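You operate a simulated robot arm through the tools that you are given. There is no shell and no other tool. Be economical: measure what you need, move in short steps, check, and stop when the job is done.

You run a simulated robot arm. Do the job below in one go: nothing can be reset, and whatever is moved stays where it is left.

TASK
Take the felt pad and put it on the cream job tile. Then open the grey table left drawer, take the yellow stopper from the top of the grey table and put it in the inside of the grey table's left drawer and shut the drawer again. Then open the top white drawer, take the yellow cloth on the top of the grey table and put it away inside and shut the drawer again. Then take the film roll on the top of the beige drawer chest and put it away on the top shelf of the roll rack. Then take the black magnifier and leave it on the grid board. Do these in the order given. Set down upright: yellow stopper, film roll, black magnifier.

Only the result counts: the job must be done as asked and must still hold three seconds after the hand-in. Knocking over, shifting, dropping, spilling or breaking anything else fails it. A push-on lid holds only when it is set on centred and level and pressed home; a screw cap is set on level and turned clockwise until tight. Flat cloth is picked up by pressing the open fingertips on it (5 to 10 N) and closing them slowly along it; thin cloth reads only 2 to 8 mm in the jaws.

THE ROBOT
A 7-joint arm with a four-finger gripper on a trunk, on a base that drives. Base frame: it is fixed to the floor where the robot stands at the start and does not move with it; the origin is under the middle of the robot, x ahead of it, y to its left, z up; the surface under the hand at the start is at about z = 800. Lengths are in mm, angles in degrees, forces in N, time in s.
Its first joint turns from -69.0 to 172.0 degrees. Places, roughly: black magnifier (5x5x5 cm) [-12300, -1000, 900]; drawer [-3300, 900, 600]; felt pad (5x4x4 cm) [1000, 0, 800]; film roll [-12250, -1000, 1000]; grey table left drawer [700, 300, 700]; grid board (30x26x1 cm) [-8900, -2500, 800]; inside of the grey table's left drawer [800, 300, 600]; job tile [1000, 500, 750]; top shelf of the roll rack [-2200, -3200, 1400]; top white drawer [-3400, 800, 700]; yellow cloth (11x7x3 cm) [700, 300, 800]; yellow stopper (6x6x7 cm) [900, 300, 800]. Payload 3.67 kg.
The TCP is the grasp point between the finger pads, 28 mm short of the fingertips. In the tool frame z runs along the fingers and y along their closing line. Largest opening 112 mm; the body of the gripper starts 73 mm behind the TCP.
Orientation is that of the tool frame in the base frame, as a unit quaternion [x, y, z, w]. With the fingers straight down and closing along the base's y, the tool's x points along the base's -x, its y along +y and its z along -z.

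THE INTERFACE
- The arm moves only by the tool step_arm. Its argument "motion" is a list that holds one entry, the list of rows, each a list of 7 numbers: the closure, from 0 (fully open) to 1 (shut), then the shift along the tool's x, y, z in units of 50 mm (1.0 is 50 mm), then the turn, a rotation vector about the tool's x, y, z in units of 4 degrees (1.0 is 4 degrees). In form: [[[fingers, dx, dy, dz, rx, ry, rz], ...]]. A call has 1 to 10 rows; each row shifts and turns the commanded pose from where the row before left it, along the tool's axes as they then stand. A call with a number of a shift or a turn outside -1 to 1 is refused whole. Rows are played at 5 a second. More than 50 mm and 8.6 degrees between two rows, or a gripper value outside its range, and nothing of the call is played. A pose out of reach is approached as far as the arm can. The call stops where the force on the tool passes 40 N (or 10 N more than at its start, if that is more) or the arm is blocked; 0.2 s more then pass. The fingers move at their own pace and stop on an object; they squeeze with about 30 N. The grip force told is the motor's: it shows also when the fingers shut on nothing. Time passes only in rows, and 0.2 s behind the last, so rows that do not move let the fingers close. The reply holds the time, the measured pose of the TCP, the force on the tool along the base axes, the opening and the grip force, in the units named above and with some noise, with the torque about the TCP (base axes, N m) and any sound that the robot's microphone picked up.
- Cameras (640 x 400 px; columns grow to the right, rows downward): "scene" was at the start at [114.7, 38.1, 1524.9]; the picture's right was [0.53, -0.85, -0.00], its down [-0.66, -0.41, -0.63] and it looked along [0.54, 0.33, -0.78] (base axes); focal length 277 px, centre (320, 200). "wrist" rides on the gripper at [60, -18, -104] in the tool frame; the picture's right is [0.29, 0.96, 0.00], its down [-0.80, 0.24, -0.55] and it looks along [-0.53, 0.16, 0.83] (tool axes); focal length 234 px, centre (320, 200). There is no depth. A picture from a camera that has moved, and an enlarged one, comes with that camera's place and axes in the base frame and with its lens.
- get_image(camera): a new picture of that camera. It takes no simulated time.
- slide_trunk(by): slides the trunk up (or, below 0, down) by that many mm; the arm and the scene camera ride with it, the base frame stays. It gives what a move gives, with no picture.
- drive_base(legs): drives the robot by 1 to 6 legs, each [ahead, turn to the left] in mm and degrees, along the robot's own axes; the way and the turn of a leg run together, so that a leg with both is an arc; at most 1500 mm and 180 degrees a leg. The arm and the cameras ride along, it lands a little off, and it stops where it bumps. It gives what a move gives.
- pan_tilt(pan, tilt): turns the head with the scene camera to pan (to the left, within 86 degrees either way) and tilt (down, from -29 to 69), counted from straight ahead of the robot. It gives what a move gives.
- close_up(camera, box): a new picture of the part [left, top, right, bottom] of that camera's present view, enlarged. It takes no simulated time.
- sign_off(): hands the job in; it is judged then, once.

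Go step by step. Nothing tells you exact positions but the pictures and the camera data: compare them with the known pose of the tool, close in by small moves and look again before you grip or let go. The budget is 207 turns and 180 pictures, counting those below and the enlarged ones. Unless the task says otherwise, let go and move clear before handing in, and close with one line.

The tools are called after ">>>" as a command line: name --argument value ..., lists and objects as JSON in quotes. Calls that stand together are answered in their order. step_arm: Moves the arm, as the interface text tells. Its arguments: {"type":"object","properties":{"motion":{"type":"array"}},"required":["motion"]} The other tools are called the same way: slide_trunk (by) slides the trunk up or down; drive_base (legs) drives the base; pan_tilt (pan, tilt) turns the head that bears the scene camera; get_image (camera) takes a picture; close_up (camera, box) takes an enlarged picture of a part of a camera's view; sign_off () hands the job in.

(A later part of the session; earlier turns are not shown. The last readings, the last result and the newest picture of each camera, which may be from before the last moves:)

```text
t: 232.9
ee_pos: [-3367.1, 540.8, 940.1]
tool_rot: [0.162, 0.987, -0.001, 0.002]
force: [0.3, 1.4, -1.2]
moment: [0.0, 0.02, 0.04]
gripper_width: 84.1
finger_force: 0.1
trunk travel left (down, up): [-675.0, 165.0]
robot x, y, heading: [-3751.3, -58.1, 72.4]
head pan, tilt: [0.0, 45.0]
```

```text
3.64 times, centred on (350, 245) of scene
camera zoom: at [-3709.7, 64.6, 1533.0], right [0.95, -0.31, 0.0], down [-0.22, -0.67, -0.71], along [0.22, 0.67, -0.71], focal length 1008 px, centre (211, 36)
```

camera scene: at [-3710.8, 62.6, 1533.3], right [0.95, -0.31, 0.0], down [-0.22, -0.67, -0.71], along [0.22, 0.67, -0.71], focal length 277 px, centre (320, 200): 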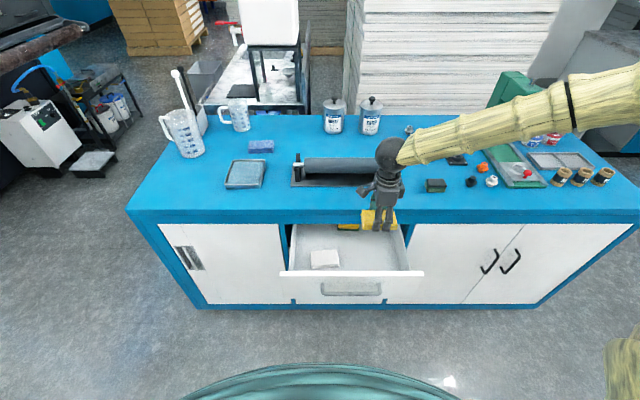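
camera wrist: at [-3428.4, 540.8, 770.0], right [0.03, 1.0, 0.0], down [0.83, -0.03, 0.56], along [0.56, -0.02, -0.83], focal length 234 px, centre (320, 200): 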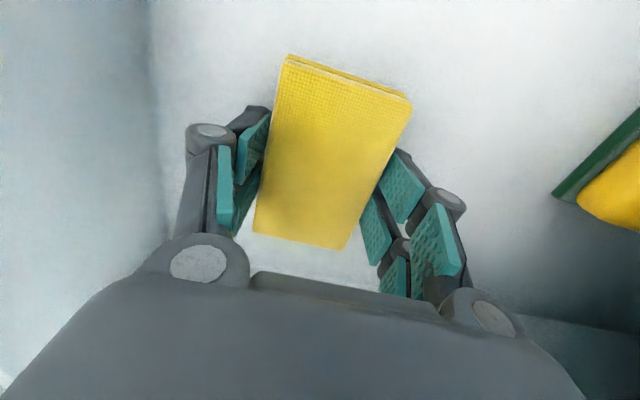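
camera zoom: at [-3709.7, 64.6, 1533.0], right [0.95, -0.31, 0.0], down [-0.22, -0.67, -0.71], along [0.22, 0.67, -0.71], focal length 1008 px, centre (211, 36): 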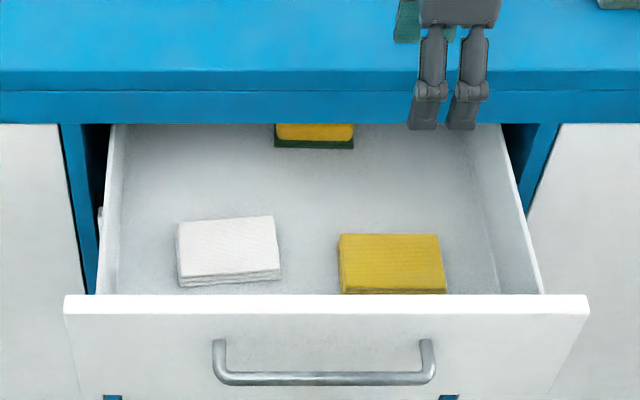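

The cloth lies in the drawer. Now I retract in front of it and tilt to regrip the handle.

>>> step_arm --motion '[[[0.5, 0.3, -0.93, 0, 0, 0, 0], [0.6, 0.3, -0.93, 0, 0, 0, 0], [0.7, 0.3, -0.93, 0, 0, 0, 0], [0.75, 0.3, -0.93, 0, 0, 0, 0], [0.75, 0.3, -0.93, 0, 0, 0, 0], [0.75, 0, 0, 0, -1, 0, 0], [0.75, 0, 0, 0, -1, 0, 0], [0.75, 0, 0, 0, -1, 0, 0], [0.75, 0, 0, 0, -1, 0, 0], [0.75, 0, 0, 0, -1, 0, 0]]]'

>>> step_arm --motion '[[[0.75, 0, 0, 0, -1, 0, 0], [0.75, 0, 0, 0, -1, 0, 0], [0.75, 0, 0, 0, -1, 0, 0], [0.75, 0, 0, 0, -1, 0, 0], [0.75, 0, 0, 0, -1, 0, 0], [0.75, 0, 0, 0, -1, 0, 0], [0.75, 0, -0.55, 0.56, 0, 0, 0], [0.75, 0, -0.55, 0.56, 0, 0, 0], [0.75, 0, 0, 0, 0, 0, 0]]]'

>>> get_image --camera "wrist"

```text
t: 235.1
ee_pos: [-3512.7, 381.8, 931.8]
tool_rot: [0.158, 0.972, 0.171, 0.031]
force: [-0.5, 0.7, 0.1]
moment: [0.03, 0.04, -0.03]
gripper_width: 28.0
finger_force: 0.1
out of reach, approached as far as the arm can: row 8, 9, 10
trunk travel left (down, up): [-675.0, 165.0]
robot x, y, heading: [-3749.2, -61.0, 72.2]
head pan, tilt: [0.0, 45.0]
```

```text
t: 237.1
ee_pos: [-3519.8, 430.2, 838.2]
tool_rot: [0.149, 0.915, 0.369, 0.063]
force: [-0.3, 0.9, 0.6]
moment: [0.01, 0.01, 0.02]
gripper_width: 27.8
finger_force: 0.0
out of reach, approached as far as the arm can: row 1, 2, 3, 4, 5, 6
trunk travel left (down, up): [-675.0, 165.0]
robot x, y, heading: [-3749.5, -65.6, 72.1]
head pan, tilt: [0.0, 45.0]
```

```text
75 pictures are left
camera wrist: at [-3603.0, 367.7, 900.7], right [-0.06, 0.75, 0.66], down [0.68, -0.45, 0.57], along [0.73, 0.49, -0.48], focal length 234 px, centre (320, 200)
```

wrist: 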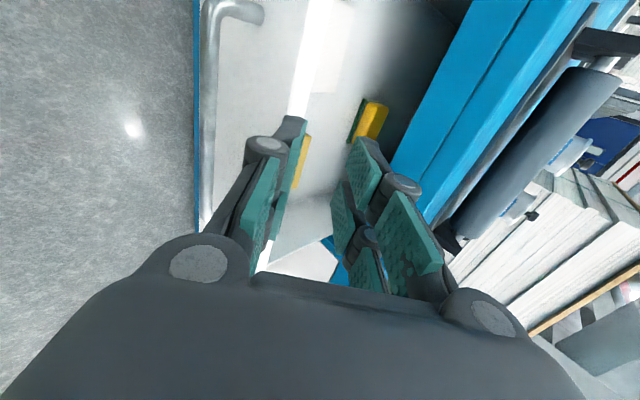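

>>> drive_base --legs '[[-95, 0]]'

>>> get_image --camera "wrist"

```text
t: 238.3
ee_pos: [-3548.4, 337.0, 838.9]
tool_rot: [0.148, 0.915, 0.37, 0.062]
force: [-0.9, -0.6, -0.6]
moment: [-0.02, 0.03, -0.03]
gripper_width: 27.8
finger_force: 0.1
trunk travel left (down, up): [-675.0, 165.0]
robot x, y, heading: [-3777.4, -152.9, 72.1]
head pan, tilt: [0.0, 45.0]
```

```text
74 pictures are left
camera wrist: at [-3633.1, 273.4, 901.5], right [-0.06, 0.75, 0.66], down [0.68, -0.46, 0.57], along [0.73, 0.49, -0.48], focal length 234 px, centre (320, 200)
```

wrist: 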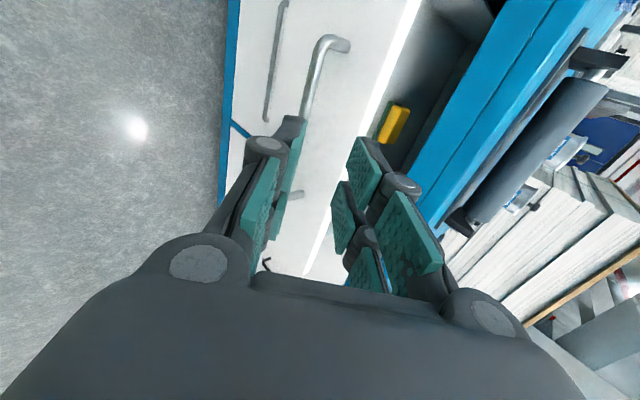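

>>> step_arm --motion '[[[0.75, -0.64, -0.55, 0, 0, 0, 0], [0.75, 0, 0, 0.8, 0, 0, 0], [0.75, 0, 0, 0.8, 0, 0, 0], [0.75, 0, 0, 0.6, 0, 0, 0], [0.75, 0, 0, 0, 0, 0, 0]]]'

>>> close_up --camera "wrist" --box '[230, 30, 430, 230]'

```text
t: 239.5
ee_pos: [-3497.7, 379.8, 739.1]
tool_rot: [0.148, 0.915, 0.37, 0.063]
force: [0.2, -0.3, -0.4]
moment: [-0.03, 0.0, -0.04]
gripper_width: 28.2
finger_force: 0.0
trunk travel left (down, up): [-675.0, 165.0]
robot x, y, heading: [-3783.1, -156.4, 72.2]
head pan, tilt: [0.0, 45.0]
```

```text
2.00 times, centred on (330, 130) of wrist
camera zoom: at [-3582.0, 317.7, 802.5], right [-0.06, 0.75, 0.66], down [0.68, -0.45, 0.57], along [0.73, 0.49, -0.49], focal length 468 px, centre (300, 340)
```

zoom: 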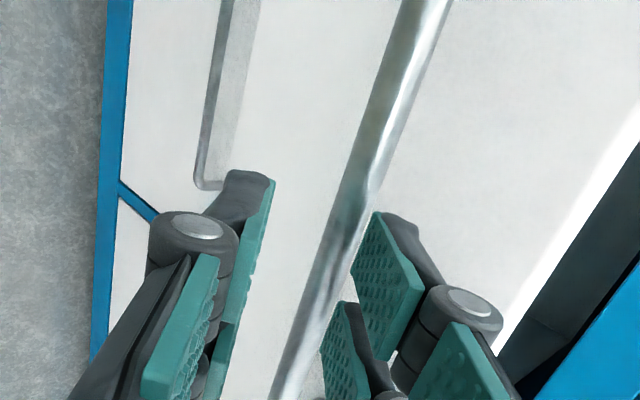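

>>> step_arm --motion '[[[0.75, 0, 0.33, 0, 0, 0, 0], [0.75, 0, 0, 0.4, 0, 0, 0], [0.75, 0, 0, 0, 0, 0, 0]]]'

>>> close_up --camera "wrist" --box '[230, 30, 430, 230]'

```text
t: 240.3
ee_pos: [-3489.0, 404.2, 737.2]
tool_rot: [0.149, 0.915, 0.369, 0.064]
force: [-0.7, -0.2, 0.1]
moment: [0.03, 0.04, 0.01]
gripper_width: 28.0
finger_force: 0.0
trunk travel left (down, up): [-675.0, 165.0]
robot x, y, heading: [-3779.0, -151.0, 72.2]
head pan, tilt: [0.0, 45.0]
```

```text
2.00 times, centred on (330, 130) of wrist
camera zoom: at [-3574.0, 341.1, 800.4], right [-0.06, 0.75, 0.66], down [0.68, -0.45, 0.57], along [0.73, 0.49, -0.48], focal length 468 px, centre (300, 340)
```

zoom: 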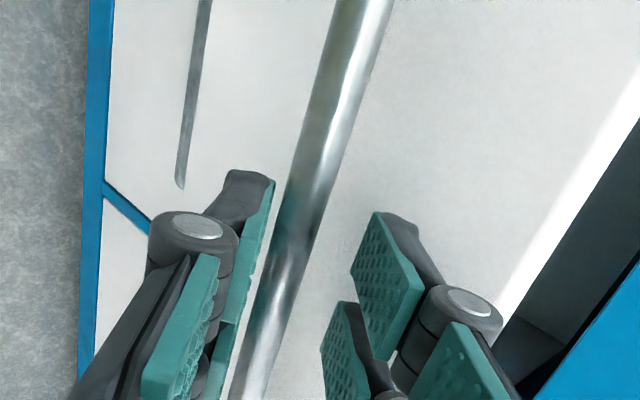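

>>> step_arm --motion '[[[0.75, 0, -0.05, 0.3, 0, 0, 0], [0.75, 0, 0, 0.2, 0, 0, 0], [0.75, 0, 0, 0, 0, 0, 0]]]'

>>> close_up --camera "wrist" --box '[230, 30, 430, 230]'

```text
t: 241.1
ee_pos: [-3486.3, 419.8, 716.1]
tool_rot: [0.148, 0.915, 0.369, 0.063]
force: [-0.2, 0.9, 0.8]
moment: [0.02, 0.0, -0.01]
gripper_width: 27.9
finger_force: 0.0
trunk travel left (down, up): [-675.0, 165.0]
robot x, y, heading: [-3780.1, -155.7, 72.1]
head pan, tilt: [0.0, 45.0]
```

```text
2.00 times, centred on (330, 130) of wrist
camera zoom: at [-3570.0, 356.3, 779.8], right [-0.06, 0.75, 0.66], down [0.68, -0.45, 0.57], along [0.73, 0.49, -0.49], focal length 468 px, centre (300, 340)
```

zoom: 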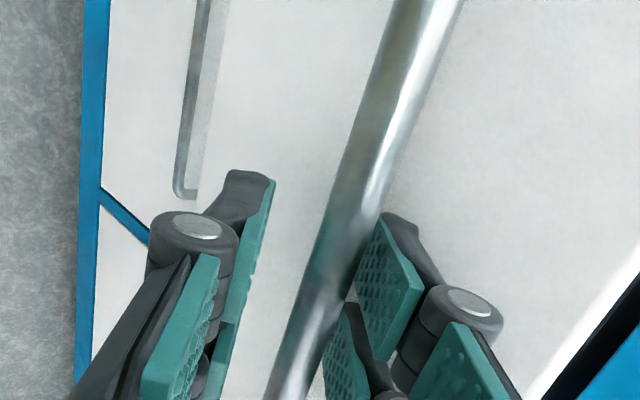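

>>> step_arm --motion '[[[0.75, 0, 0.14, 0, 0, 0, 0], [0.75, 0, 0, 0.1, 0, 0, 0], [0.75, 0, 0, 0, 0, 0, 0]]]'

>>> close_up --camera "wrist" --box '[230, 30, 430, 230]'

```text
t: 241.9
ee_pos: [-3483.9, 428.4, 717.4]
tool_rot: [0.148, 0.915, 0.37, 0.063]
force: [0.0, 0.3, 0.3]
moment: [-0.02, 0.0, 0.01]
gripper_width: 28.2
finger_force: 0.1
trunk travel left (down, up): [-675.0, 165.0]
robot x, y, heading: [-3780.5, -154.1, 71.9]
head pan, tilt: [0.0, 45.0]
```

```text
2.00 times, centred on (330, 130) of wrist
camera zoom: at [-3567.5, 364.9, 781.3], right [-0.06, 0.75, 0.66], down [0.68, -0.45, 0.57], along [0.73, 0.49, -0.49], focal length 468 px, centre (300, 340)
```

zoom: 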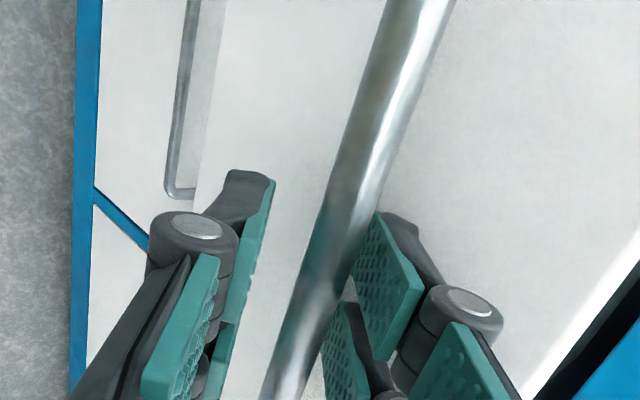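

>>> step_arm --motion '[[[0.75, 0, 0.08, 0.06, 0, 0, 0], [0.85, 0, 0, 0, 0, 0, 0], [0.95, 0, 0, 0, 0, 0, 0], [1, 0, 0, 0, 0, 0, 0], [1, 0, 0, 0, 0, 0, 0]]]'

>>> close_up --camera "wrist" --box '[230, 30, 430, 230]'

```text
t: 243.1
ee_pos: [-3481.9, 433.1, 719.4]
tool_rot: [0.149, 0.915, 0.37, 0.063]
force: [2.1, 0.7, 4.2]
moment: [-0.21, -0.69, 0.95]
gripper_width: 11.0
finger_force: 44.9
trunk travel left (down, up): [-675.0, 165.0]
robot x, y, heading: [-3779.2, -151.0, 72.2]
head pan, tilt: [0.0, 45.0]
```

```text
2.00 times, centred on (330, 130) of wrist
camera zoom: at [-3566.1, 369.4, 782.3], right [-0.06, 0.75, 0.66], down [0.68, -0.45, 0.57], along [0.73, 0.49, -0.48], focal length 468 px, centre (300, 340)
```

zoom: 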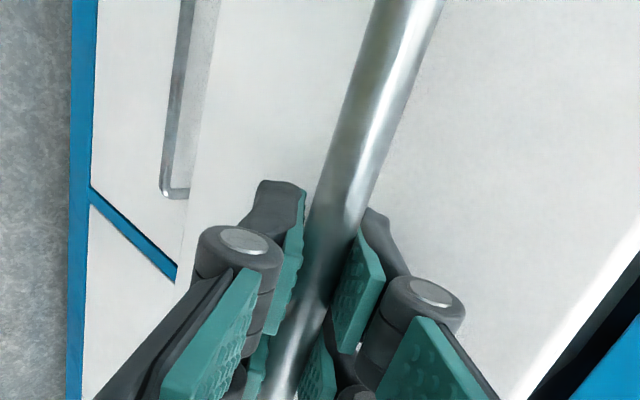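

Gripped. I push the drawer in.

>>> step_arm --motion '[[[1, 0, 0.13, 0.125, 0, 0, 0], [1, 0, 0.26, 0.25, 0, 0, 0], [1, 0, 0.26, 0.25, 0, 0, 0], [1, 0, 0.26, 0.25, 0, 0, 0], [1, 0, 0.26, 0.25, 0, 0, 0], [1, 0, 0.26, 0.25, 0, 0, 0], [1, 0, 0.26, 0.25, 0, 0, 0], [1, 0, 0.26, 0.25, 0, 0, 0]]]'

>>> get_image --camera "scene"

```text
t: 244.9
ee_pos: [-3442.3, 561.0, 719.9]
tool_rot: [0.148, 0.915, 0.369, 0.063]
force: [-6.0, 3.3, -1.2]
moment: [-0.14, -0.63, 0.91]
gripper_width: 10.9
finger_force: 45.2
trunk travel left (down, up): [-675.0, 165.0]
robot x, y, heading: [-3782.5, -155.6, 72.4]
head pan, tilt: [0.0, 45.0]
```

```text
68 pictures are left
camera scene: at [-3740.9, -29.2, 1533.0], right [0.95, -0.31, 0.0], down [-0.22, -0.67, -0.71], along [0.22, 0.67, -0.71], focal length 277 px, centre (320, 200)
```

scene: 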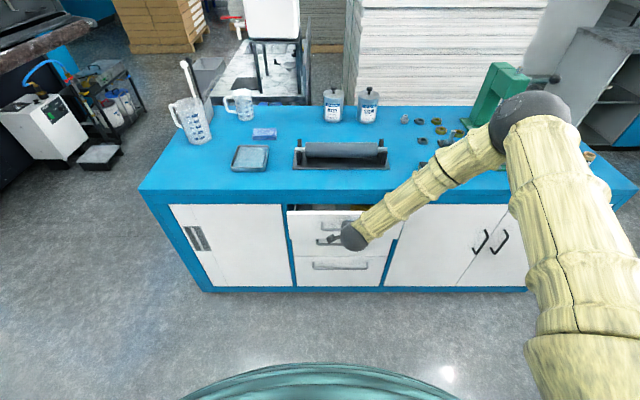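

>>> step_arm --motion '[[[1, 0, 0.2, 0.19, 0, 0, 0], [1, 0, 0.2, 0.19, 0, 0, 0], [1, 0, 0.2, 0.19, 0, 0, 0], [1, 0, 0.15, 0.14, 0, 0, 0], [1, 0, 0.1, 0.1, 0, 0, 0], [1, 0, 0.1, 0.1, 0, 0, 0], [1, 0, 0.1, 0.1, 0, 0, 0], [1, 0, 0.1, 0.1, 0, 0, 0]]]'

>>> get_image --camera "wrist"

>>> close_up --camera "scene" --box '[270, 180, 430, 290]'

```text
t: 246.1
ee_pos: [-3424.8, 607.9, 719.9]
tool_rot: [0.147, 0.917, 0.366, 0.06]
force: [-6.2, -15.7, 14.8]
moment: [-0.36, -0.91, 0.04]
gripper_width: 10.8
finger_force: 45.2
trunk travel left (down, up): [-675.0, 165.0]
robot x, y, heading: [-3782.7, -153.6, 72.2]
head pan, tilt: [0.0, 45.0]
stopped in row 5: the force on the tool passed its limit at 48 N (the readings are from after the stop); the commanded pose is now the measured one
```

```text
67 pictures are left
camera wrist: at [-3508.7, 545.5, 783.0], right [-0.06, 0.75, 0.66], down [0.69, -0.45, 0.57], along [0.72, 0.49, -0.49], focal length 234 px, centre (320, 200)
```

wrist: 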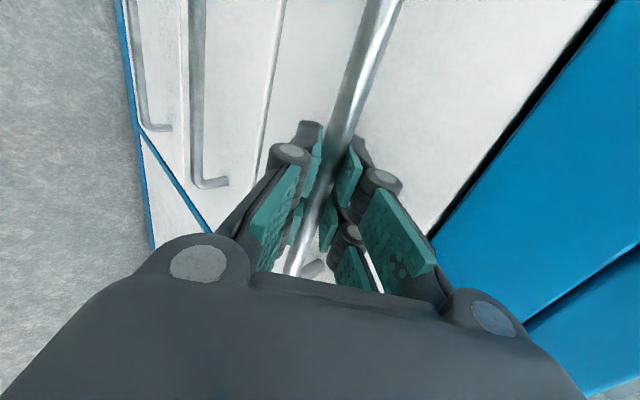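

```text
3.64 times, centred on (350, 235) of scene
camera zoom: at [-3741.3, -32.9, 1533.9], right [0.95, -0.31, 0.0], down [-0.22, -0.67, -0.71], along [0.22, 0.67, -0.71], focal length 1008 px, centre (211, 73)
```

zoom: 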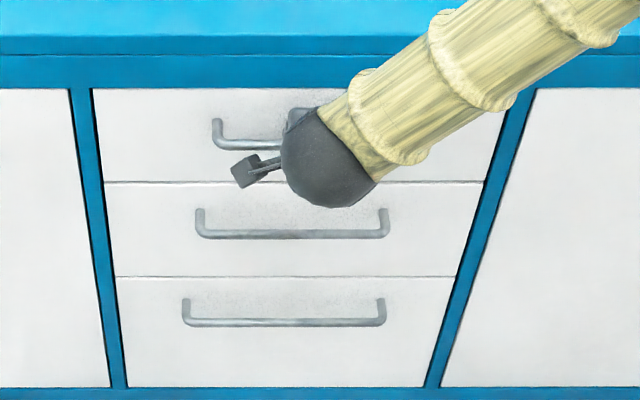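

Flush and resisting. I give one small extra push, then release and back away.

>>> step_arm --motion '[[[1, 0, 0.06, 0.06, 0, 0, 0], [1, 0, 0, 0, 0, 0, 0]]]'

>>> step_arm --motion '[[[0.76, 0, 0, 0, 0, 0, 0], [0.76, 0, 0, 0, 0, 0, 0], [0.76, 0, 0, -0.3, 0, 0, 0], [0.76, 0, 0, -0.4, 0, 0, 0], [0.76, 0, 0, -0.5, 0, 0, 0], [0.76, 0, 0, -1, 0, 0, 0], [0.76, 0, 0, -1, 0, 0, 0], [0.76, 0, 0, 0, 0, 0, 0]]]'

>>> close_up --camera "wrist" --box '[160, 0, 520, 230]'

```text
t: 246.5
ee_pos: [-3426.1, 609.0, 719.5]
tool_rot: [0.147, 0.917, 0.365, 0.06]
force: [-4.1, -20.6, 22.8]
moment: [-0.24, -0.56, 0.36]
gripper_width: 10.9
finger_force: 45.5
trunk travel left (down, up): [-675.0, 165.0]
robot x, y, heading: [-3780.7, -152.5, 71.9]
head pan, tilt: [0.0, 45.0]
stopped in row 1: the force on the tool passed its limit at 41 N (the readings are from after the stop); the commanded pose is now the measured one
```

```text
t: 248.3
ee_pos: [-3459.5, 508.3, 832.1]
tool_rot: [0.148, 0.918, 0.363, 0.06]
force: [0.3, 0.2, 0.6]
moment: [0.01, 0.0, 0.0]
gripper_width: 26.9
finger_force: 0.1
trunk travel left (down, up): [-675.0, 165.0]
robot x, y, heading: [-3782.9, -155.6, 72.0]
head pan, tilt: [0.0, 45.0]
```

```text
1.74 times, centred on (340, 115) of wrist
camera zoom: at [-3543.2, 445.8, 895.8], right [-0.06, 0.75, 0.65], down [0.69, -0.44, 0.57], along [0.72, 0.48, -0.5], focal length 407 px, centre (285, 348)
```

zoom: 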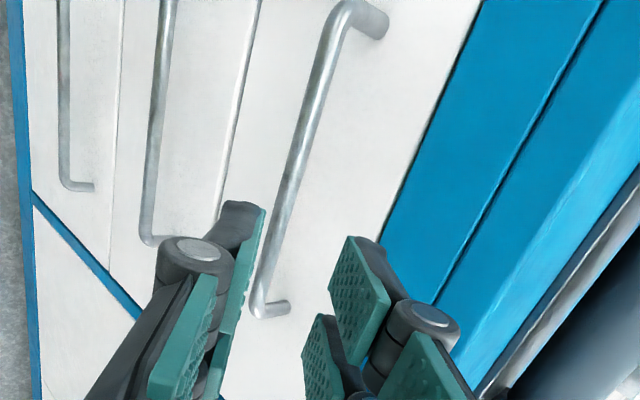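

White drawer is shut. Now to the film roll, far away toward -x: I untilt and stow the arm, turn, and look down the aisle.

>>> step_arm --motion '[[[0.3, 0, 0, -0.8, 1, 0, 0], [0, 0, 0, -0.8, 1, 0, 0], [0, 0, 0, -0.8, 1, 0, 0], [0, 0, 0, -0.8, 1, 0, 0], [0, 0, 0, -0.8, 1, 0, 0], [0, 0, 0, 0, 1, 0, 0], [0, 0, 0, 0, 1, 0, 0], [0, 0, 0, 0, 1, 0, 0], [0, 0, 0, 0, 1, 0, 0], [0, 0, 0, 0, 1, 0, 0]]]'

>>> drive_base --legs '[[-200, 0], [0, 112]]'

>>> pan_tilt --pan 0 --tilt 12

>>> get_image --camera "scene"

```text
t: 250.5
ee_pos: [-3494.4, 397.4, 994.0]
tool_rot: [0.159, 0.987, 0.026, 0.006]
force: [-0.3, -0.1, -0.2]
moment: [0.0, 0.05, 0.0]
gripper_width: 111.9
finger_force: 0.1
trunk travel left (down, up): [-675.0, 165.0]
robot x, y, heading: [-3782.0, -151.7, 72.0]
head pan, tilt: [0.0, 45.0]
```

```text
t: 256.7
ee_pos: [-4458.3, -257.1, 995.6]
tool_rot: [0.714, -0.7, -0.02, 0.019]
force: [-0.3, 0.3, 0.4]
moment: [-0.01, 0.0, -0.01]
gripper_width: 111.9
finger_force: 0.1
trunk travel left (down, up): [-675.0, 165.0]
robot x, y, heading: [-3840.9, -344.4, -178.7]
head pan, tilt: [0.0, 45.0]
```

```text
t: 257.6
ee_pos: [-4458.7, -257.9, 994.3]
tool_rot: [0.715, -0.699, -0.021, 0.019]
force: [-0.4, -0.8, -0.7]
moment: [-0.04, -0.01, 0.02]
gripper_width: 112.1
finger_force: 0.0
trunk travel left (down, up): [-675.0, 165.0]
robot x, y, heading: [-3844.5, -342.1, -178.6]
head pan, tilt: [0.0, 12.0]
```

```text
64 pictures are left
camera scene: at [-3986.6, -348.8, 1584.7], right [-0.03, 1.0, 0.0], down [0.21, 0.0, -0.98], along [-0.98, -0.02, -0.21], focal length 277 px, centre (320, 200)
```

scene: 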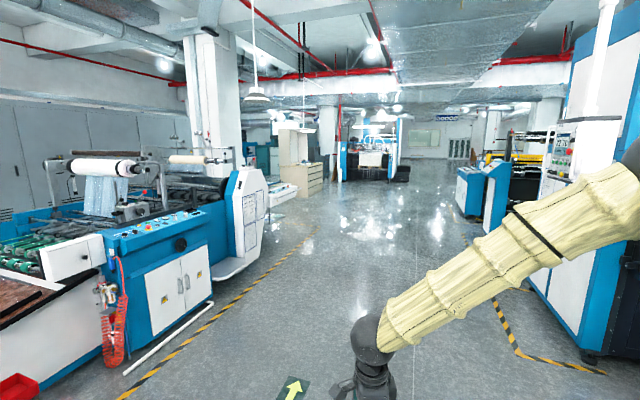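

>>> close_up --camera "scene" --box '[230, 110, 420, 220]'

```text
3.37 times, centred on (325, 165) of scene
camera zoom: at [-3986.6, -348.8, 1584.7], right [-0.03, 1.0, 0.0], down [0.21, 0.0, -0.98], along [-0.98, -0.02, -0.21], focal length 934 px, centre (303, 318)
```

zoom: 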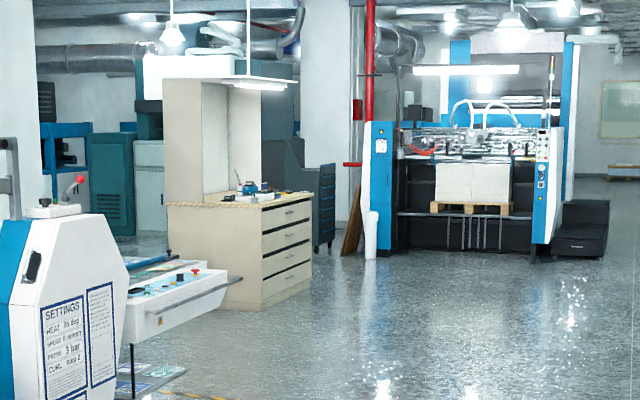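

The beige chest (a light booth) stands near (-12250, -1000), its front facing roughly +y. I drive down the aisle, keeping right of the left-hand machine.

>>> drive_base --legs '[[0, -4.8], [1490, 0], [1490, 0], [1490, 0]]'

```text
t: 279.3
ee_pos: [-8845.5, 304.4, 995.5]
tool_rot: [-0.655, 0.755, 0.022, -0.017]
force: [-0.1, -0.3, -0.5]
moment: [0.0, 0.02, 0.0]
gripper_width: 112.1
finger_force: 0.1
trunk travel left (down, up): [-675.0, 165.0]
robot x, y, heading: [-8253.0, 121.5, 172.3]
head pan, tilt: [0.0, 12.0]
```

>>> drive_base --legs '[[0, 8], [1490, 0], [1490, 0], [0, 50]]'

>>> pan_tilt --pan 0 --tilt 25

>>> get_image --camera "scene"

```text
t: 296.6
ee_pos: [-11702.9, -289.4, 995.7]
tool_rot: [0.937, -0.348, -0.012, 0.026]
force: [-0.3, -0.3, -0.3]
moment: [0.01, 0.02, -0.02]
gripper_width: 111.9
finger_force: 0.1
trunk travel left (down, up): [-675.0, 165.0]
robot x, y, heading: [-11228.1, 114.9, -130.3]
head pan, tilt: [0.0, 12.0]
```

```text
t: 297.3
ee_pos: [-11705.1, -289.0, 995.4]
tool_rot: [0.937, -0.348, -0.011, 0.025]
force: [0.2, -0.4, 0.4]
moment: [-0.02, -0.01, 0.0]
gripper_width: 112.2
finger_force: 0.3
trunk travel left (down, up): [-675.0, 165.0]
robot x, y, heading: [-11229.2, 113.6, -130.5]
head pan, tilt: [0.0, 25.0]
```

```text
62 pictures are left
camera scene: at [-11323.1, 2.3, 1563.8], right [-0.76, 0.65, 0.0], down [0.27, 0.32, -0.91], along [-0.59, -0.69, -0.42], focal length 277 px, centre (320, 200)
```

scene: 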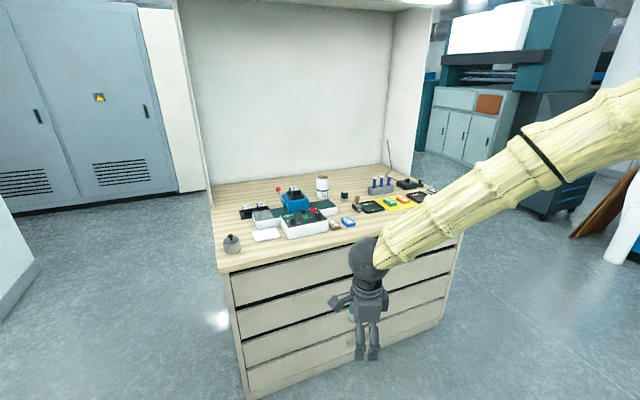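

>>> close_up --camera "scene" --box '[205, 140, 445, 290]'

```text
2.67 times, centred on (325, 215) of scene
camera zoom: at [-11323.1, 2.3, 1563.8], right [-0.76, 0.65, 0.0], down [0.27, 0.32, -0.91], along [-0.59, -0.69, -0.42], focal length 740 px, centre (307, 160)
```

zoom: 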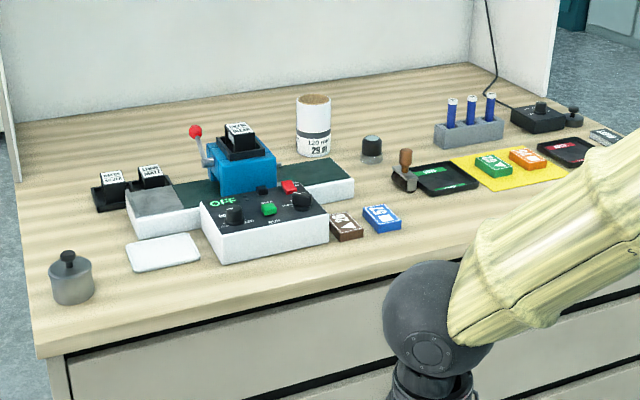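

The film roll is the white cylinder behind the green box at about (-12285, -1096); the black magnifier (loupe) beside it at about (-12352, -992). I raise the arm and drive square in front.

>>> step_arm --motion '[[[0, 0, 0, -1, 0.78, 0, 0], [0, 0, 0, -1, 0, 0, 0], [0, 0, 0, -1, 0, 0, 0], [0, 0, -1, 0, 0, 0, 0], [0, 0, -1, 0, 0, 0, 0], [0, 0, 0, 0, 0, 0, 0]]]'

>>> drive_base --legs '[[0, -23.2], [912, 0], [0, 47.3]]'

>>> pan_tilt --pan 0 --tilt 45

>>> get_image --camera "scene"

>>> get_image --camera "wrist"

```text
t: 298.7
ee_pos: [-11637.0, -212.9, 1144.6]
tool_rot: [0.937, -0.349, -0.003, 0.001]
force: [0.2, -1.0, -0.2]
moment: [0.02, -0.01, -0.03]
gripper_width: 111.9
finger_force: 0.0
trunk travel left (down, up): [-675.0, 165.0]
robot x, y, heading: [-11228.0, 111.2, -130.5]
head pan, tilt: [0.0, 25.0]
```

```text
t: 306.9
ee_pos: [-12301.0, -755.3, 1145.3]
tool_rot: [0.989, -0.149, -0.002, 0.001]
force: [-0.4, -0.3, 0.7]
moment: [-0.01, 0.06, 0.01]
gripper_width: 111.9
finger_force: 0.1
trunk travel left (down, up): [-675.0, 165.0]
robot x, y, heading: [-12060.8, -294.0, -106.9]
head pan, tilt: [0.0, 25.0]
```

```text
t: 307.7
ee_pos: [-12301.3, -755.6, 1144.9]
tool_rot: [0.989, -0.149, -0.002, 0.001]
force: [0.4, -0.1, -0.5]
moment: [-0.05, -0.01, -0.03]
gripper_width: 112.0
finger_force: 0.0
trunk travel left (down, up): [-675.0, 165.0]
robot x, y, heading: [-12057.9, -292.6, -106.8]
head pan, tilt: [0.0, 45.0]
```

```text
60 pictures are left
camera scene: at [-12097.9, -422.8, 1533.2], right [-0.96, 0.29, 0.0], down [0.2, 0.68, -0.71], along [-0.2, -0.68, -0.71], focal length 277 px, centre (320, 200)
```

scene: 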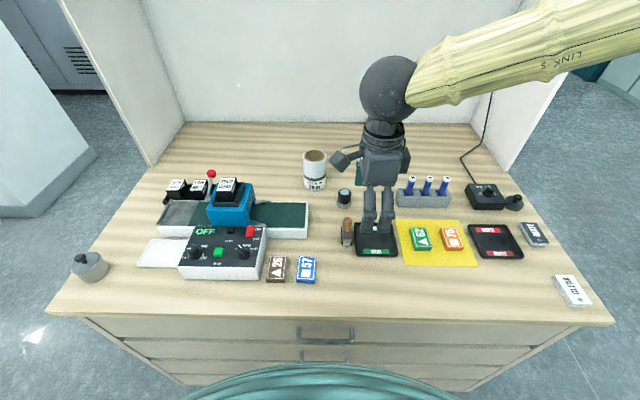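

```text
59 pictures are left
camera wrist: at [-12238.4, -757.6, 1249.9], right [-0.01, -1.0, 0.0], down [-0.83, 0.01, 0.56], along [-0.56, 0.0, -0.83], focal length 234 px, centre (320, 200)
```

wrist: 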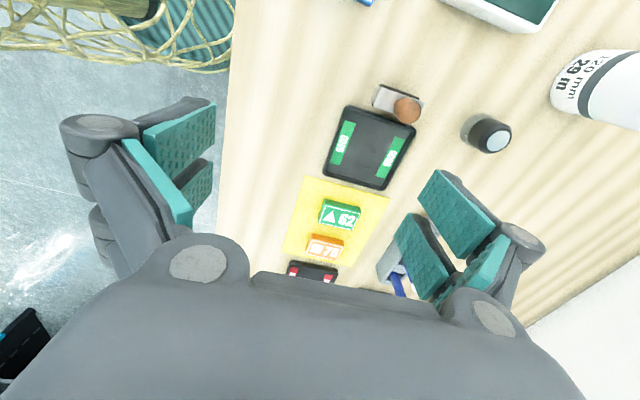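

Roll centre about (-12288, -1133), top near z 1005. I move above it and check.

>>> step_arm --motion '[[[0, 0.31, 0.89, 0, 0, 0, 0], [0, 0.31, 0.89, 0, 0, 0, 0], [0, 0.31, 0.89, 0, 0, 0, 0], [0, 0.31, 0.89, 0, 0, 0, 0], [0, 0.31, 0.89, 0, 0, 0, 0], [0, 0.31, 0.89, 0, 0, 0, 0], [0, 0.31, 0.89, 0, 0, 0, 0], [0, 0.31, 0.89, 0, 0, 0, 0], [0, 0, 0, 0.8, 0, 0, 0], [0, 0, 0, 0, 0, 0, 0]]]'

>>> get_image --camera "wrist"

>>> close_up --camera "scene" --box '[240, 60, 400, 220]'

```text
t: 309.9
ee_pos: [-12285.9, -1131.2, 1105.4]
tool_rot: [0.989, -0.149, -0.002, 0.001]
force: [1.2, 0.3, 0.2]
moment: [0.0, 0.0, -0.03]
gripper_width: 112.0
finger_force: 0.0
trunk travel left (down, up): [-675.0, 165.0]
robot x, y, heading: [-12058.8, -292.6, -106.5]
head pan, tilt: [0.0, 45.0]
```

```text
58 pictures are left
camera wrist: at [-12222.9, -1132.9, 1210.0], right [-0.01, -1.0, 0.0], down [-0.83, 0.01, 0.56], along [-0.56, 0.0, -0.83], focal length 234 px, centre (320, 200)
```

wrist: 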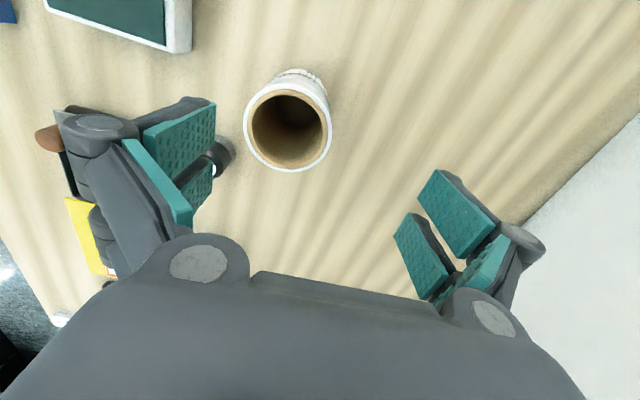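

```text
2.50 times, centred on (320, 140) of scene
camera zoom: at [-12096.2, -422.7, 1533.2], right [-0.96, 0.29, 0.0], down [0.2, 0.68, -0.71], along [-0.2, -0.68, -0.71], focal length 693 px, centre (320, 350)
```

zoom: 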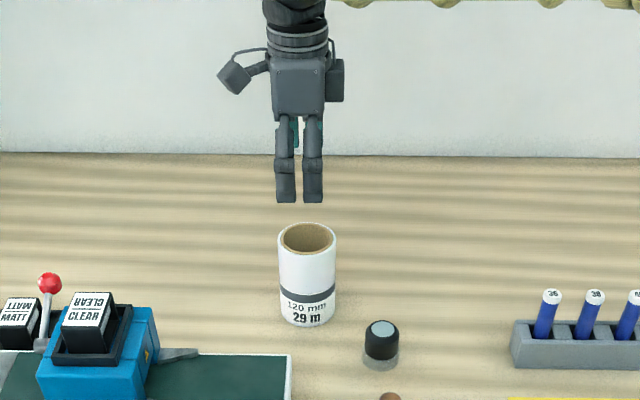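

Triangulating both views, the roll's top is at z≈1022 and centre about (-12280, -1106), ⌀70. I correct back 26 mm and descend partway.

>>> step_arm --motion '[[[0, -0.03, -0.51, 0, 0, 0, 0], [0, 0, 0, 0.5, 0, 0, 0], [0, 0, 0, 0.2, 0, 0, 0], [0, 0, 0, 0, 0, 0, 0]]]'

>>> get_image --camera "wrist"

```text
t: 310.9
ee_pos: [-12280.6, -1108.8, 1070.2]
tool_rot: [0.989, -0.149, -0.002, 0.001]
force: [0.1, -0.3, -0.6]
moment: [0.03, 0.0, 0.04]
gripper_width: 111.7
finger_force: 0.0
trunk travel left (down, up): [-675.0, 165.0]
robot x, y, heading: [-12061.2, -295.2, -107.0]
head pan, tilt: [0.0, 45.0]
```

```text
56 pictures are left
camera wrist: at [-12217.9, -1110.9, 1174.2], right [-0.01, -1.0, 0.0], down [-0.83, 0.01, 0.56], along [-0.56, 0.0, -0.83], focal length 234 px, centre (320, 200)
```

wrist: 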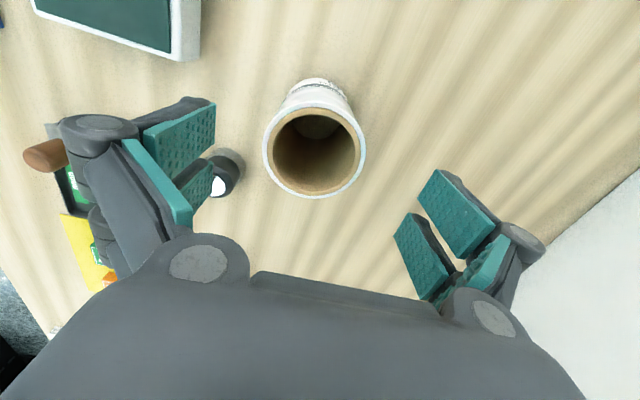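

Well centred. I descend to z ≈ 985 and close.

>>> step_arm --motion '[[[0, 0, 0, 0.8, 0, 0, 0], [0, 0, 0, 0.8, 0, 0, 0], [0, 0, 0, 0.1, 0, 0, 0], [0.2, 0, 0, 0, 0, 0, 0], [0.4, 0, 0, 0, 0, 0, 0], [0.7, 0, 0, 0, 0, 0, 0], [0.7, 0, 0, 0, 0, 0, 0]]]'

>>> close_up --camera "scene" --box '[240, 60, 400, 220]'

```text
t: 312.5
ee_pos: [-12281.5, -1108.0, 985.6]
tool_rot: [0.989, -0.149, -0.003, 0.001]
force: [0.5, 0.0, 1.8]
moment: [-0.05, 0.04, 0.01]
gripper_width: 70.4
finger_force: 29.6
trunk travel left (down, up): [-675.0, 165.0]
robot x, y, heading: [-12058.5, -291.8, -106.9]
head pan, tilt: [0.0, 45.0]
```

```text
2.50 times, centred on (320, 140) of scene
camera zoom: at [-12097.6, -422.7, 1533.2], right [-0.96, 0.29, 0.0], down [0.2, 0.68, -0.71], along [-0.2, -0.68, -0.71], focal length 693 px, centre (320, 350)
```

zoom: 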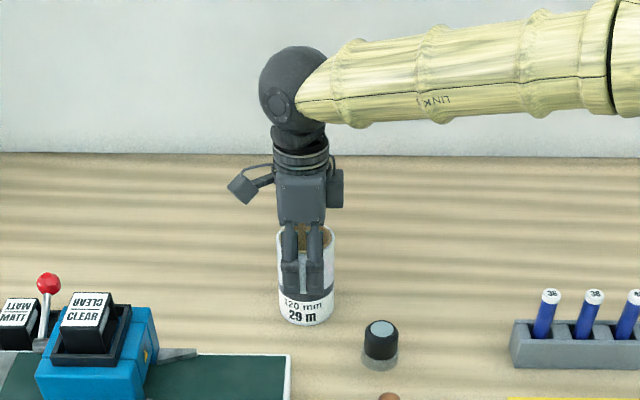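

Gripped at 70 mm. I lift, check weight, and retract.

>>> step_arm --motion '[[[1, 0, 0, 0, 0, 0, 0], [1, 0, 0, -0.3, 0, 0, 0], [1, 0, 0, -0.8, 0, 0, 0], [1, 0, 0, -1, 0, 0, 0], [1, 0, 0, -1, 0, 0, 0], [1, 0, 0, -1, 0, 0, 0], [1, 0, -1, 0, 0, 0, 0], [1, 0, -1, 0, 0, 0, 0], [1, 0, -1, 0, 0, 0, 0], [1, 0, -1, 0, 0, 0, 0]]]'

>>> step_arm --motion '[[[1, 0, -1, 0, 0, 0, 0], [1, 0, -1, 0, 0, 0, 0], [1, 0, -1, 0, 0, 0, 0], [1, 0, 0, 0, 0, 0, 0]]]'

>>> get_image --camera "scene"

```text
t: 314.7
ee_pos: [-12223.8, -913.4, 1191.9]
tool_rot: [0.989, -0.149, -0.002, 0.002]
force: [-0.4, 0.6, -0.7]
moment: [0.0, 0.05, 0.0]
gripper_width: 70.0
finger_force: 30.3
trunk travel left (down, up): [-675.0, 165.0]
robot x, y, heading: [-12056.7, -296.9, -106.7]
head pan, tilt: [0.0, 45.0]
```

```text
t: 315.7
ee_pos: [-12181.5, -773.5, 1188.7]
tool_rot: [0.989, -0.149, -0.002, -0.001]
force: [-0.1, -0.9, -1.8]
moment: [0.04, -0.01, 0.02]
gripper_width: 70.1
finger_force: 29.6
trunk travel left (down, up): [-675.0, 165.0]
robot x, y, heading: [-12055.9, -291.6, -106.8]
head pan, tilt: [0.0, 45.0]
```

```text
54 pictures are left
camera scene: at [-12098.2, -424.9, 1532.9], right [-0.96, 0.29, 0.0], down [0.2, 0.68, -0.71], along [-0.2, -0.68, -0.71], focal length 277 px, centre (320, 200)
```

scene: 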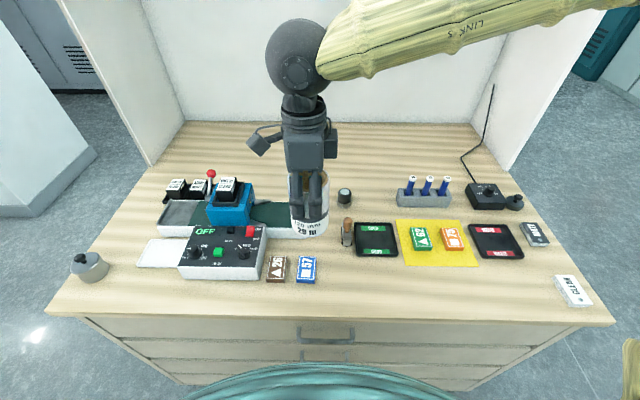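

Roll in hand. I back off the chest and drive up the aisle toward the roll rack near (-2200, -3200).

>>> drive_base --legs '[[-300, 0], [0, 104.5], [1490, 0], [1490, 0], [1490, 0], [1490, 0]]'

```text
t: 350.4
ee_pos: [-5482.3, -51.9, 1189.5]
tool_rot: [0.722, 0.692, 0.0, 0.002]
force: [-0.2, 0.1, -2.1]
moment: [0.0, 0.02, -0.01]
gripper_width: 70.3
finger_force: 29.5
trunk travel left (down, up): [-675.0, 165.0]
robot x, y, heading: [-5971.8, -57.1, -2.4]
head pan, tilt: [0.0, 45.0]
```

>>> drive_base --legs '[[0, -16.9], [1490, 0], [1490, 0], [486, 0], [0, -57]]'

>>> pan_tilt --pan 0 --tilt 15

>>> get_image --camera "scene"

```text
t: 370.9
ee_pos: [-2612.9, -1744.9, 1190.0]
tool_rot: [0.997, 0.081, -0.001, 0.0]
force: [1.1, 0.0, -1.5]
moment: [0.0, 0.0, 0.06]
gripper_width: 70.0
finger_force: 30.4
trunk travel left (down, up): [-675.0, 165.0]
robot x, y, heading: [-2716.5, -1261.3, -80.1]
head pan, tilt: [0.0, 45.0]
```

```text
t: 371.8
ee_pos: [-2614.3, -1745.7, 1190.5]
tool_rot: [0.997, 0.081, -0.002, 0.001]
force: [-0.3, -0.4, -1.6]
moment: [0.0, 0.01, 0.01]
gripper_width: 70.2
finger_force: 30.0
trunk travel left (down, up): [-675.0, 165.0]
robot x, y, heading: [-2718.3, -1260.9, -80.5]
head pan, tilt: [0.0, 15.0]
```

```text
53 pictures are left
camera scene: at [-2694.3, -1407.3, 1579.9], right [-0.99, -0.17, 0.0], down [-0.04, 0.26, -0.97], along [0.16, -0.95, -0.26], focal length 277 px, centre (320, 200)
```

scene: 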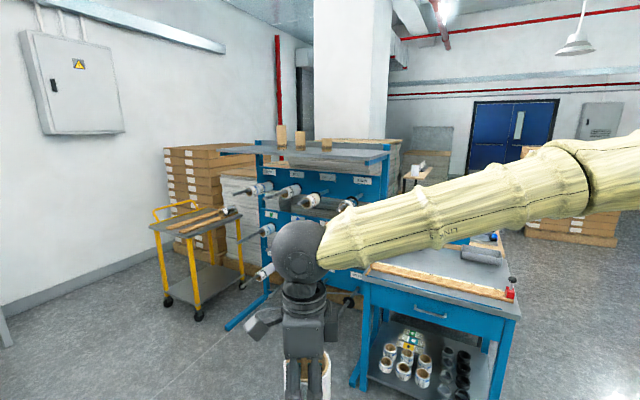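

The rack is ahead with a flat top shelf carrying three standing rolls, a workbench to its right. I enlarge the shelf.

>>> close_up --camera "scene" --box '[210, 110, 410, 260]'

```text
2.67 times, centred on (310, 185) of scene
camera zoom: at [-2694.3, -1407.3, 1579.9], right [-0.99, -0.17, 0.0], down [-0.04, 0.26, -0.97], along [0.16, -0.95, -0.26], focal length 740 px, centre (347, 240)
```

zoom: 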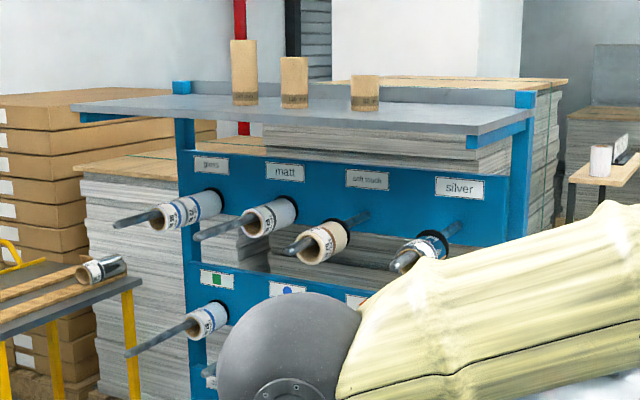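

I raise the trunk and the arm, then drive closer and square to the rack front.

>>> slide_trunk --by 160

>>> step_arm --motion '[[[1, 0, 0, -1, 0, 0, 0], [1, 0, 0, -1, 0, 0, 0], [1, 0, 0, -1, 0, 0, 0], [1, 0, 0, -1, 0, 0, 0], [1, 0, 0, 0, 0, 0, 0]]]'

>>> drive_base --legs '[[0, 28.3], [1252, 0], [0, -54.3]]'

>>> pan_tilt --pan 0 --tilt 25

>>> get_image --camera "scene"

```text
t: 373.6
ee_pos: [-2614.6, -1744.8, 1349.7]
tool_rot: [0.997, 0.081, -0.002, 0.001]
force: [0.4, 0.3, -1.2]
moment: [0.01, 0.0, 0.02]
gripper_width: 70.1
finger_force: 30.4
trunk travel left (down, up): [-835.0, 5.0]
robot x, y, heading: [-2716.0, -1263.7, -79.9]
head pan, tilt: [0.0, 15.0]
```

```text
t: 374.8
ee_pos: [-2612.8, -1744.9, 1551.9]
tool_rot: [0.997, 0.08, -0.002, 0.001]
force: [0.2, -0.3, -1.6]
moment: [0.05, -0.01, 0.02]
gripper_width: 70.2
finger_force: 30.3
trunk travel left (down, up): [-835.0, 5.0]
robot x, y, heading: [-2718.3, -1264.6, -80.4]
head pan, tilt: [0.0, 15.0]
```

```text
t: 384.9
ee_pos: [-2048.3, -2732.0, 1551.2]
tool_rot: [0.991, -0.132, -0.002, 0.001]
force: [-0.2, 0.1, -0.7]
moment: [-0.02, -0.03, -0.04]
gripper_width: 70.2
finger_force: 29.8
trunk travel left (down, up): [-835.0, 5.0]
robot x, y, heading: [-1946.7, -2249.6, -104.9]
head pan, tilt: [0.0, 15.0]
```

```text
t: 385.7
ee_pos: [-2048.9, -2731.1, 1551.6]
tool_rot: [0.991, -0.132, -0.002, 0.001]
force: [-1.1, 0.7, -1.2]
moment: [-0.01, -0.01, 0.0]
gripper_width: 70.1
finger_force: 30.0
trunk travel left (down, up): [-835.0, 5.0]
robot x, y, heading: [-1944.2, -2249.5, -104.6]
head pan, tilt: [0.0, 25.0]
```

```text
51 pictures are left
camera scene: at [-1982.0, -2389.5, 1723.8], right [-0.97, 0.26, 0.0], down [0.11, 0.41, -0.91], along [-0.23, -0.88, -0.42], focal length 277 px, centre (320, 200)
```

scene: 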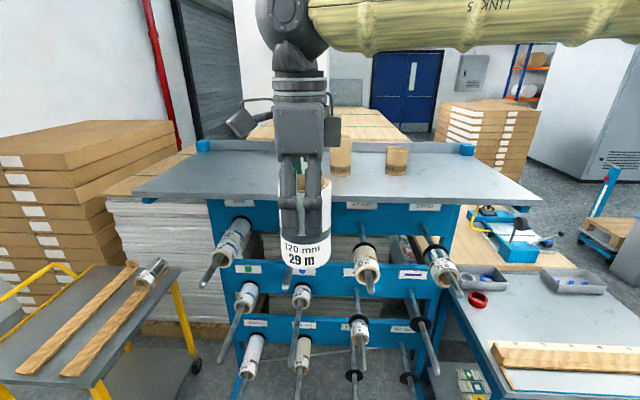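

The shelf is at z≈1411, its front edge ~815 mm ahead; between the two right rolls and the edge there is room. I drive 150 mm closer and move the roll over that gap.

>>> drive_base --legs '[[150, 0]]'

>>> step_arm --motion '[[[1, -0.85, 0, 0, 0, 0, 0], [1, -0.85, 0, 0, 0, 0, 0], [1, -0.85, 0, 0, 0, 0, 0], [1, -0.85, 0, 0, 0, 0, 0], [1, 0, 0.8, 0, 0, 0, 0], [1, 0, 0.8, 0, 0, 0, 0], [1, 0, 0.8, 0, 0, 0, 0], [1, 0, 0.8, 0, 0, 0, 0], [1, 0, 0.8, 0, 0, 0, 0], [1, 0, 0, 0, 0, 0, 0]]]'

>>> get_image --camera "scene"

>>> get_image --camera "wrist"

```text
t: 387.1
ee_pos: [-2088.0, -2880.1, 1551.9]
tool_rot: [0.991, -0.134, -0.001, 0.001]
force: [0.5, -0.9, -1.8]
moment: [0.02, -0.01, -0.01]
gripper_width: 69.9
finger_force: 30.5
trunk travel left (down, up): [-835.0, 5.0]
robot x, y, heading: [-1982.9, -2400.9, -104.9]
head pan, tilt: [0.0, 25.0]
```

```text
t: 389.2
ee_pos: [-2309.2, -3027.4, 1551.3]
tool_rot: [0.991, -0.133, -0.001, 0.002]
force: [0.1, 0.2, -1.4]
moment: [-0.02, -0.02, 0.0]
gripper_width: 70.1
finger_force: 29.9
trunk travel left (down, up): [-835.0, 5.0]
robot x, y, heading: [-1982.2, -2397.4, -104.9]
head pan, tilt: [0.0, 25.0]
```

```text
50 pictures are left
camera scene: at [-2023.1, -2537.6, 1723.8], right [-0.97, 0.26, 0.0], down [0.11, 0.41, -0.91], along [-0.23, -0.88, -0.42], focal length 277 px, centre (320, 200)
```

scene: 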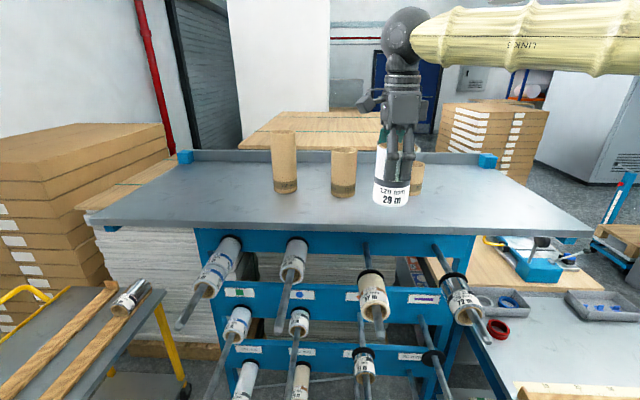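

```text
49 pictures are left
camera wrist: at [-2244.9, -3026.3, 1656.0], right [0.03, -1.0, 0.0], down [-0.83, -0.02, 0.56], along [-0.56, -0.02, -0.83], focal length 234 px, centre (320, 200)
```

wrist: 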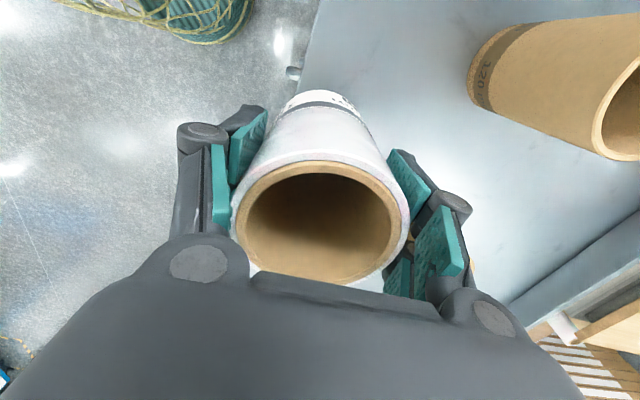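

The held roll is over the front edge; I advance 68 mm, shift 10 mm right, and lower to just above the shelf.

>>> step_arm --motion '[[[1, -0.1, 0.68, 0, 0, 0, 0], [1, -0.1, 0.68, 0, 0, 0, 0], [1, 0, 0, 0.5, 0, 0, 0], [1, 0, 0, 0.4, 0, 0, 0], [1, 0, 0, 0, 0, 0, 0]]]'

>>> close_up --camera "scene" --box '[240, 80, 480, 260]'

```text
t: 390.4
ee_pos: [-2334.0, -3091.1, 1508.9]
tool_rot: [0.991, -0.133, -0.002, 0.001]
force: [0.8, -0.4, -1.2]
moment: [-0.02, -0.03, 0.01]
gripper_width: 70.4
finger_force: 30.0
trunk travel left (down, up): [-835.0, 5.0]
robot x, y, heading: [-1983.2, -2398.0, -104.9]
head pan, tilt: [0.0, 25.0]
```

```text
2.22 times, centred on (360, 170) of scene
camera zoom: at [-2021.4, -2538.6, 1723.8], right [-0.97, 0.26, 0.0], down [0.11, 0.41, -0.91], along [-0.23, -0.88, -0.42], focal length 616 px, centre (231, 267)
```

zoom: 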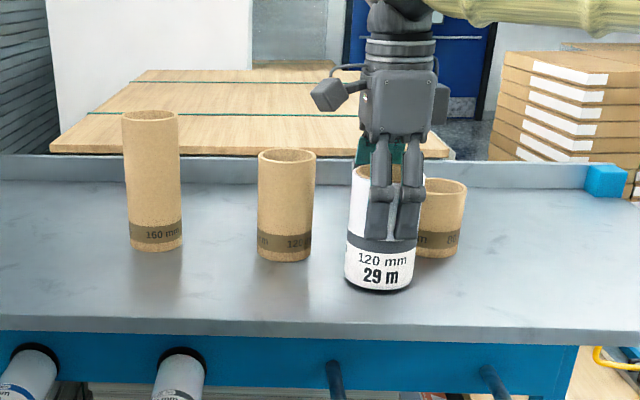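

Good position. I lower slowly to contact.

>>> step_arm --motion '[[[1, 0, 0, 0.16, 0, 0, 0], [1, 0, 0, 0.08, 0, 0, 0], [1, 0, 0, 0.06, 0, 0, 0], [1, 0, 0, 0.06, 0, 0, 0], [1, 0, 0, 0.06, 0, 0, 0], [1, 0, 0, 0.06, 0, 0, 0], [1, 0, 0, 0, 0, 0, 0]]]'

```text
t: 391.3
ee_pos: [-2333.4, -3089.1, 1497.2]
tool_rot: [0.991, -0.134, -0.001, 0.006]
force: [1.8, 2.7, 13.6]
moment: [0.78, -0.2, -0.05]
gripper_width: 70.3
finger_force: 29.9
trunk travel left (down, up): [-835.0, 5.0]
robot x, y, heading: [-1984.7, -2399.0, -104.9]
head pan, tilt: [0.0, 25.0]
stopped in row 4: the force on the tool passed its limit at 44 N (the readings are from after the stop); the commanded pose is now the measured one
```

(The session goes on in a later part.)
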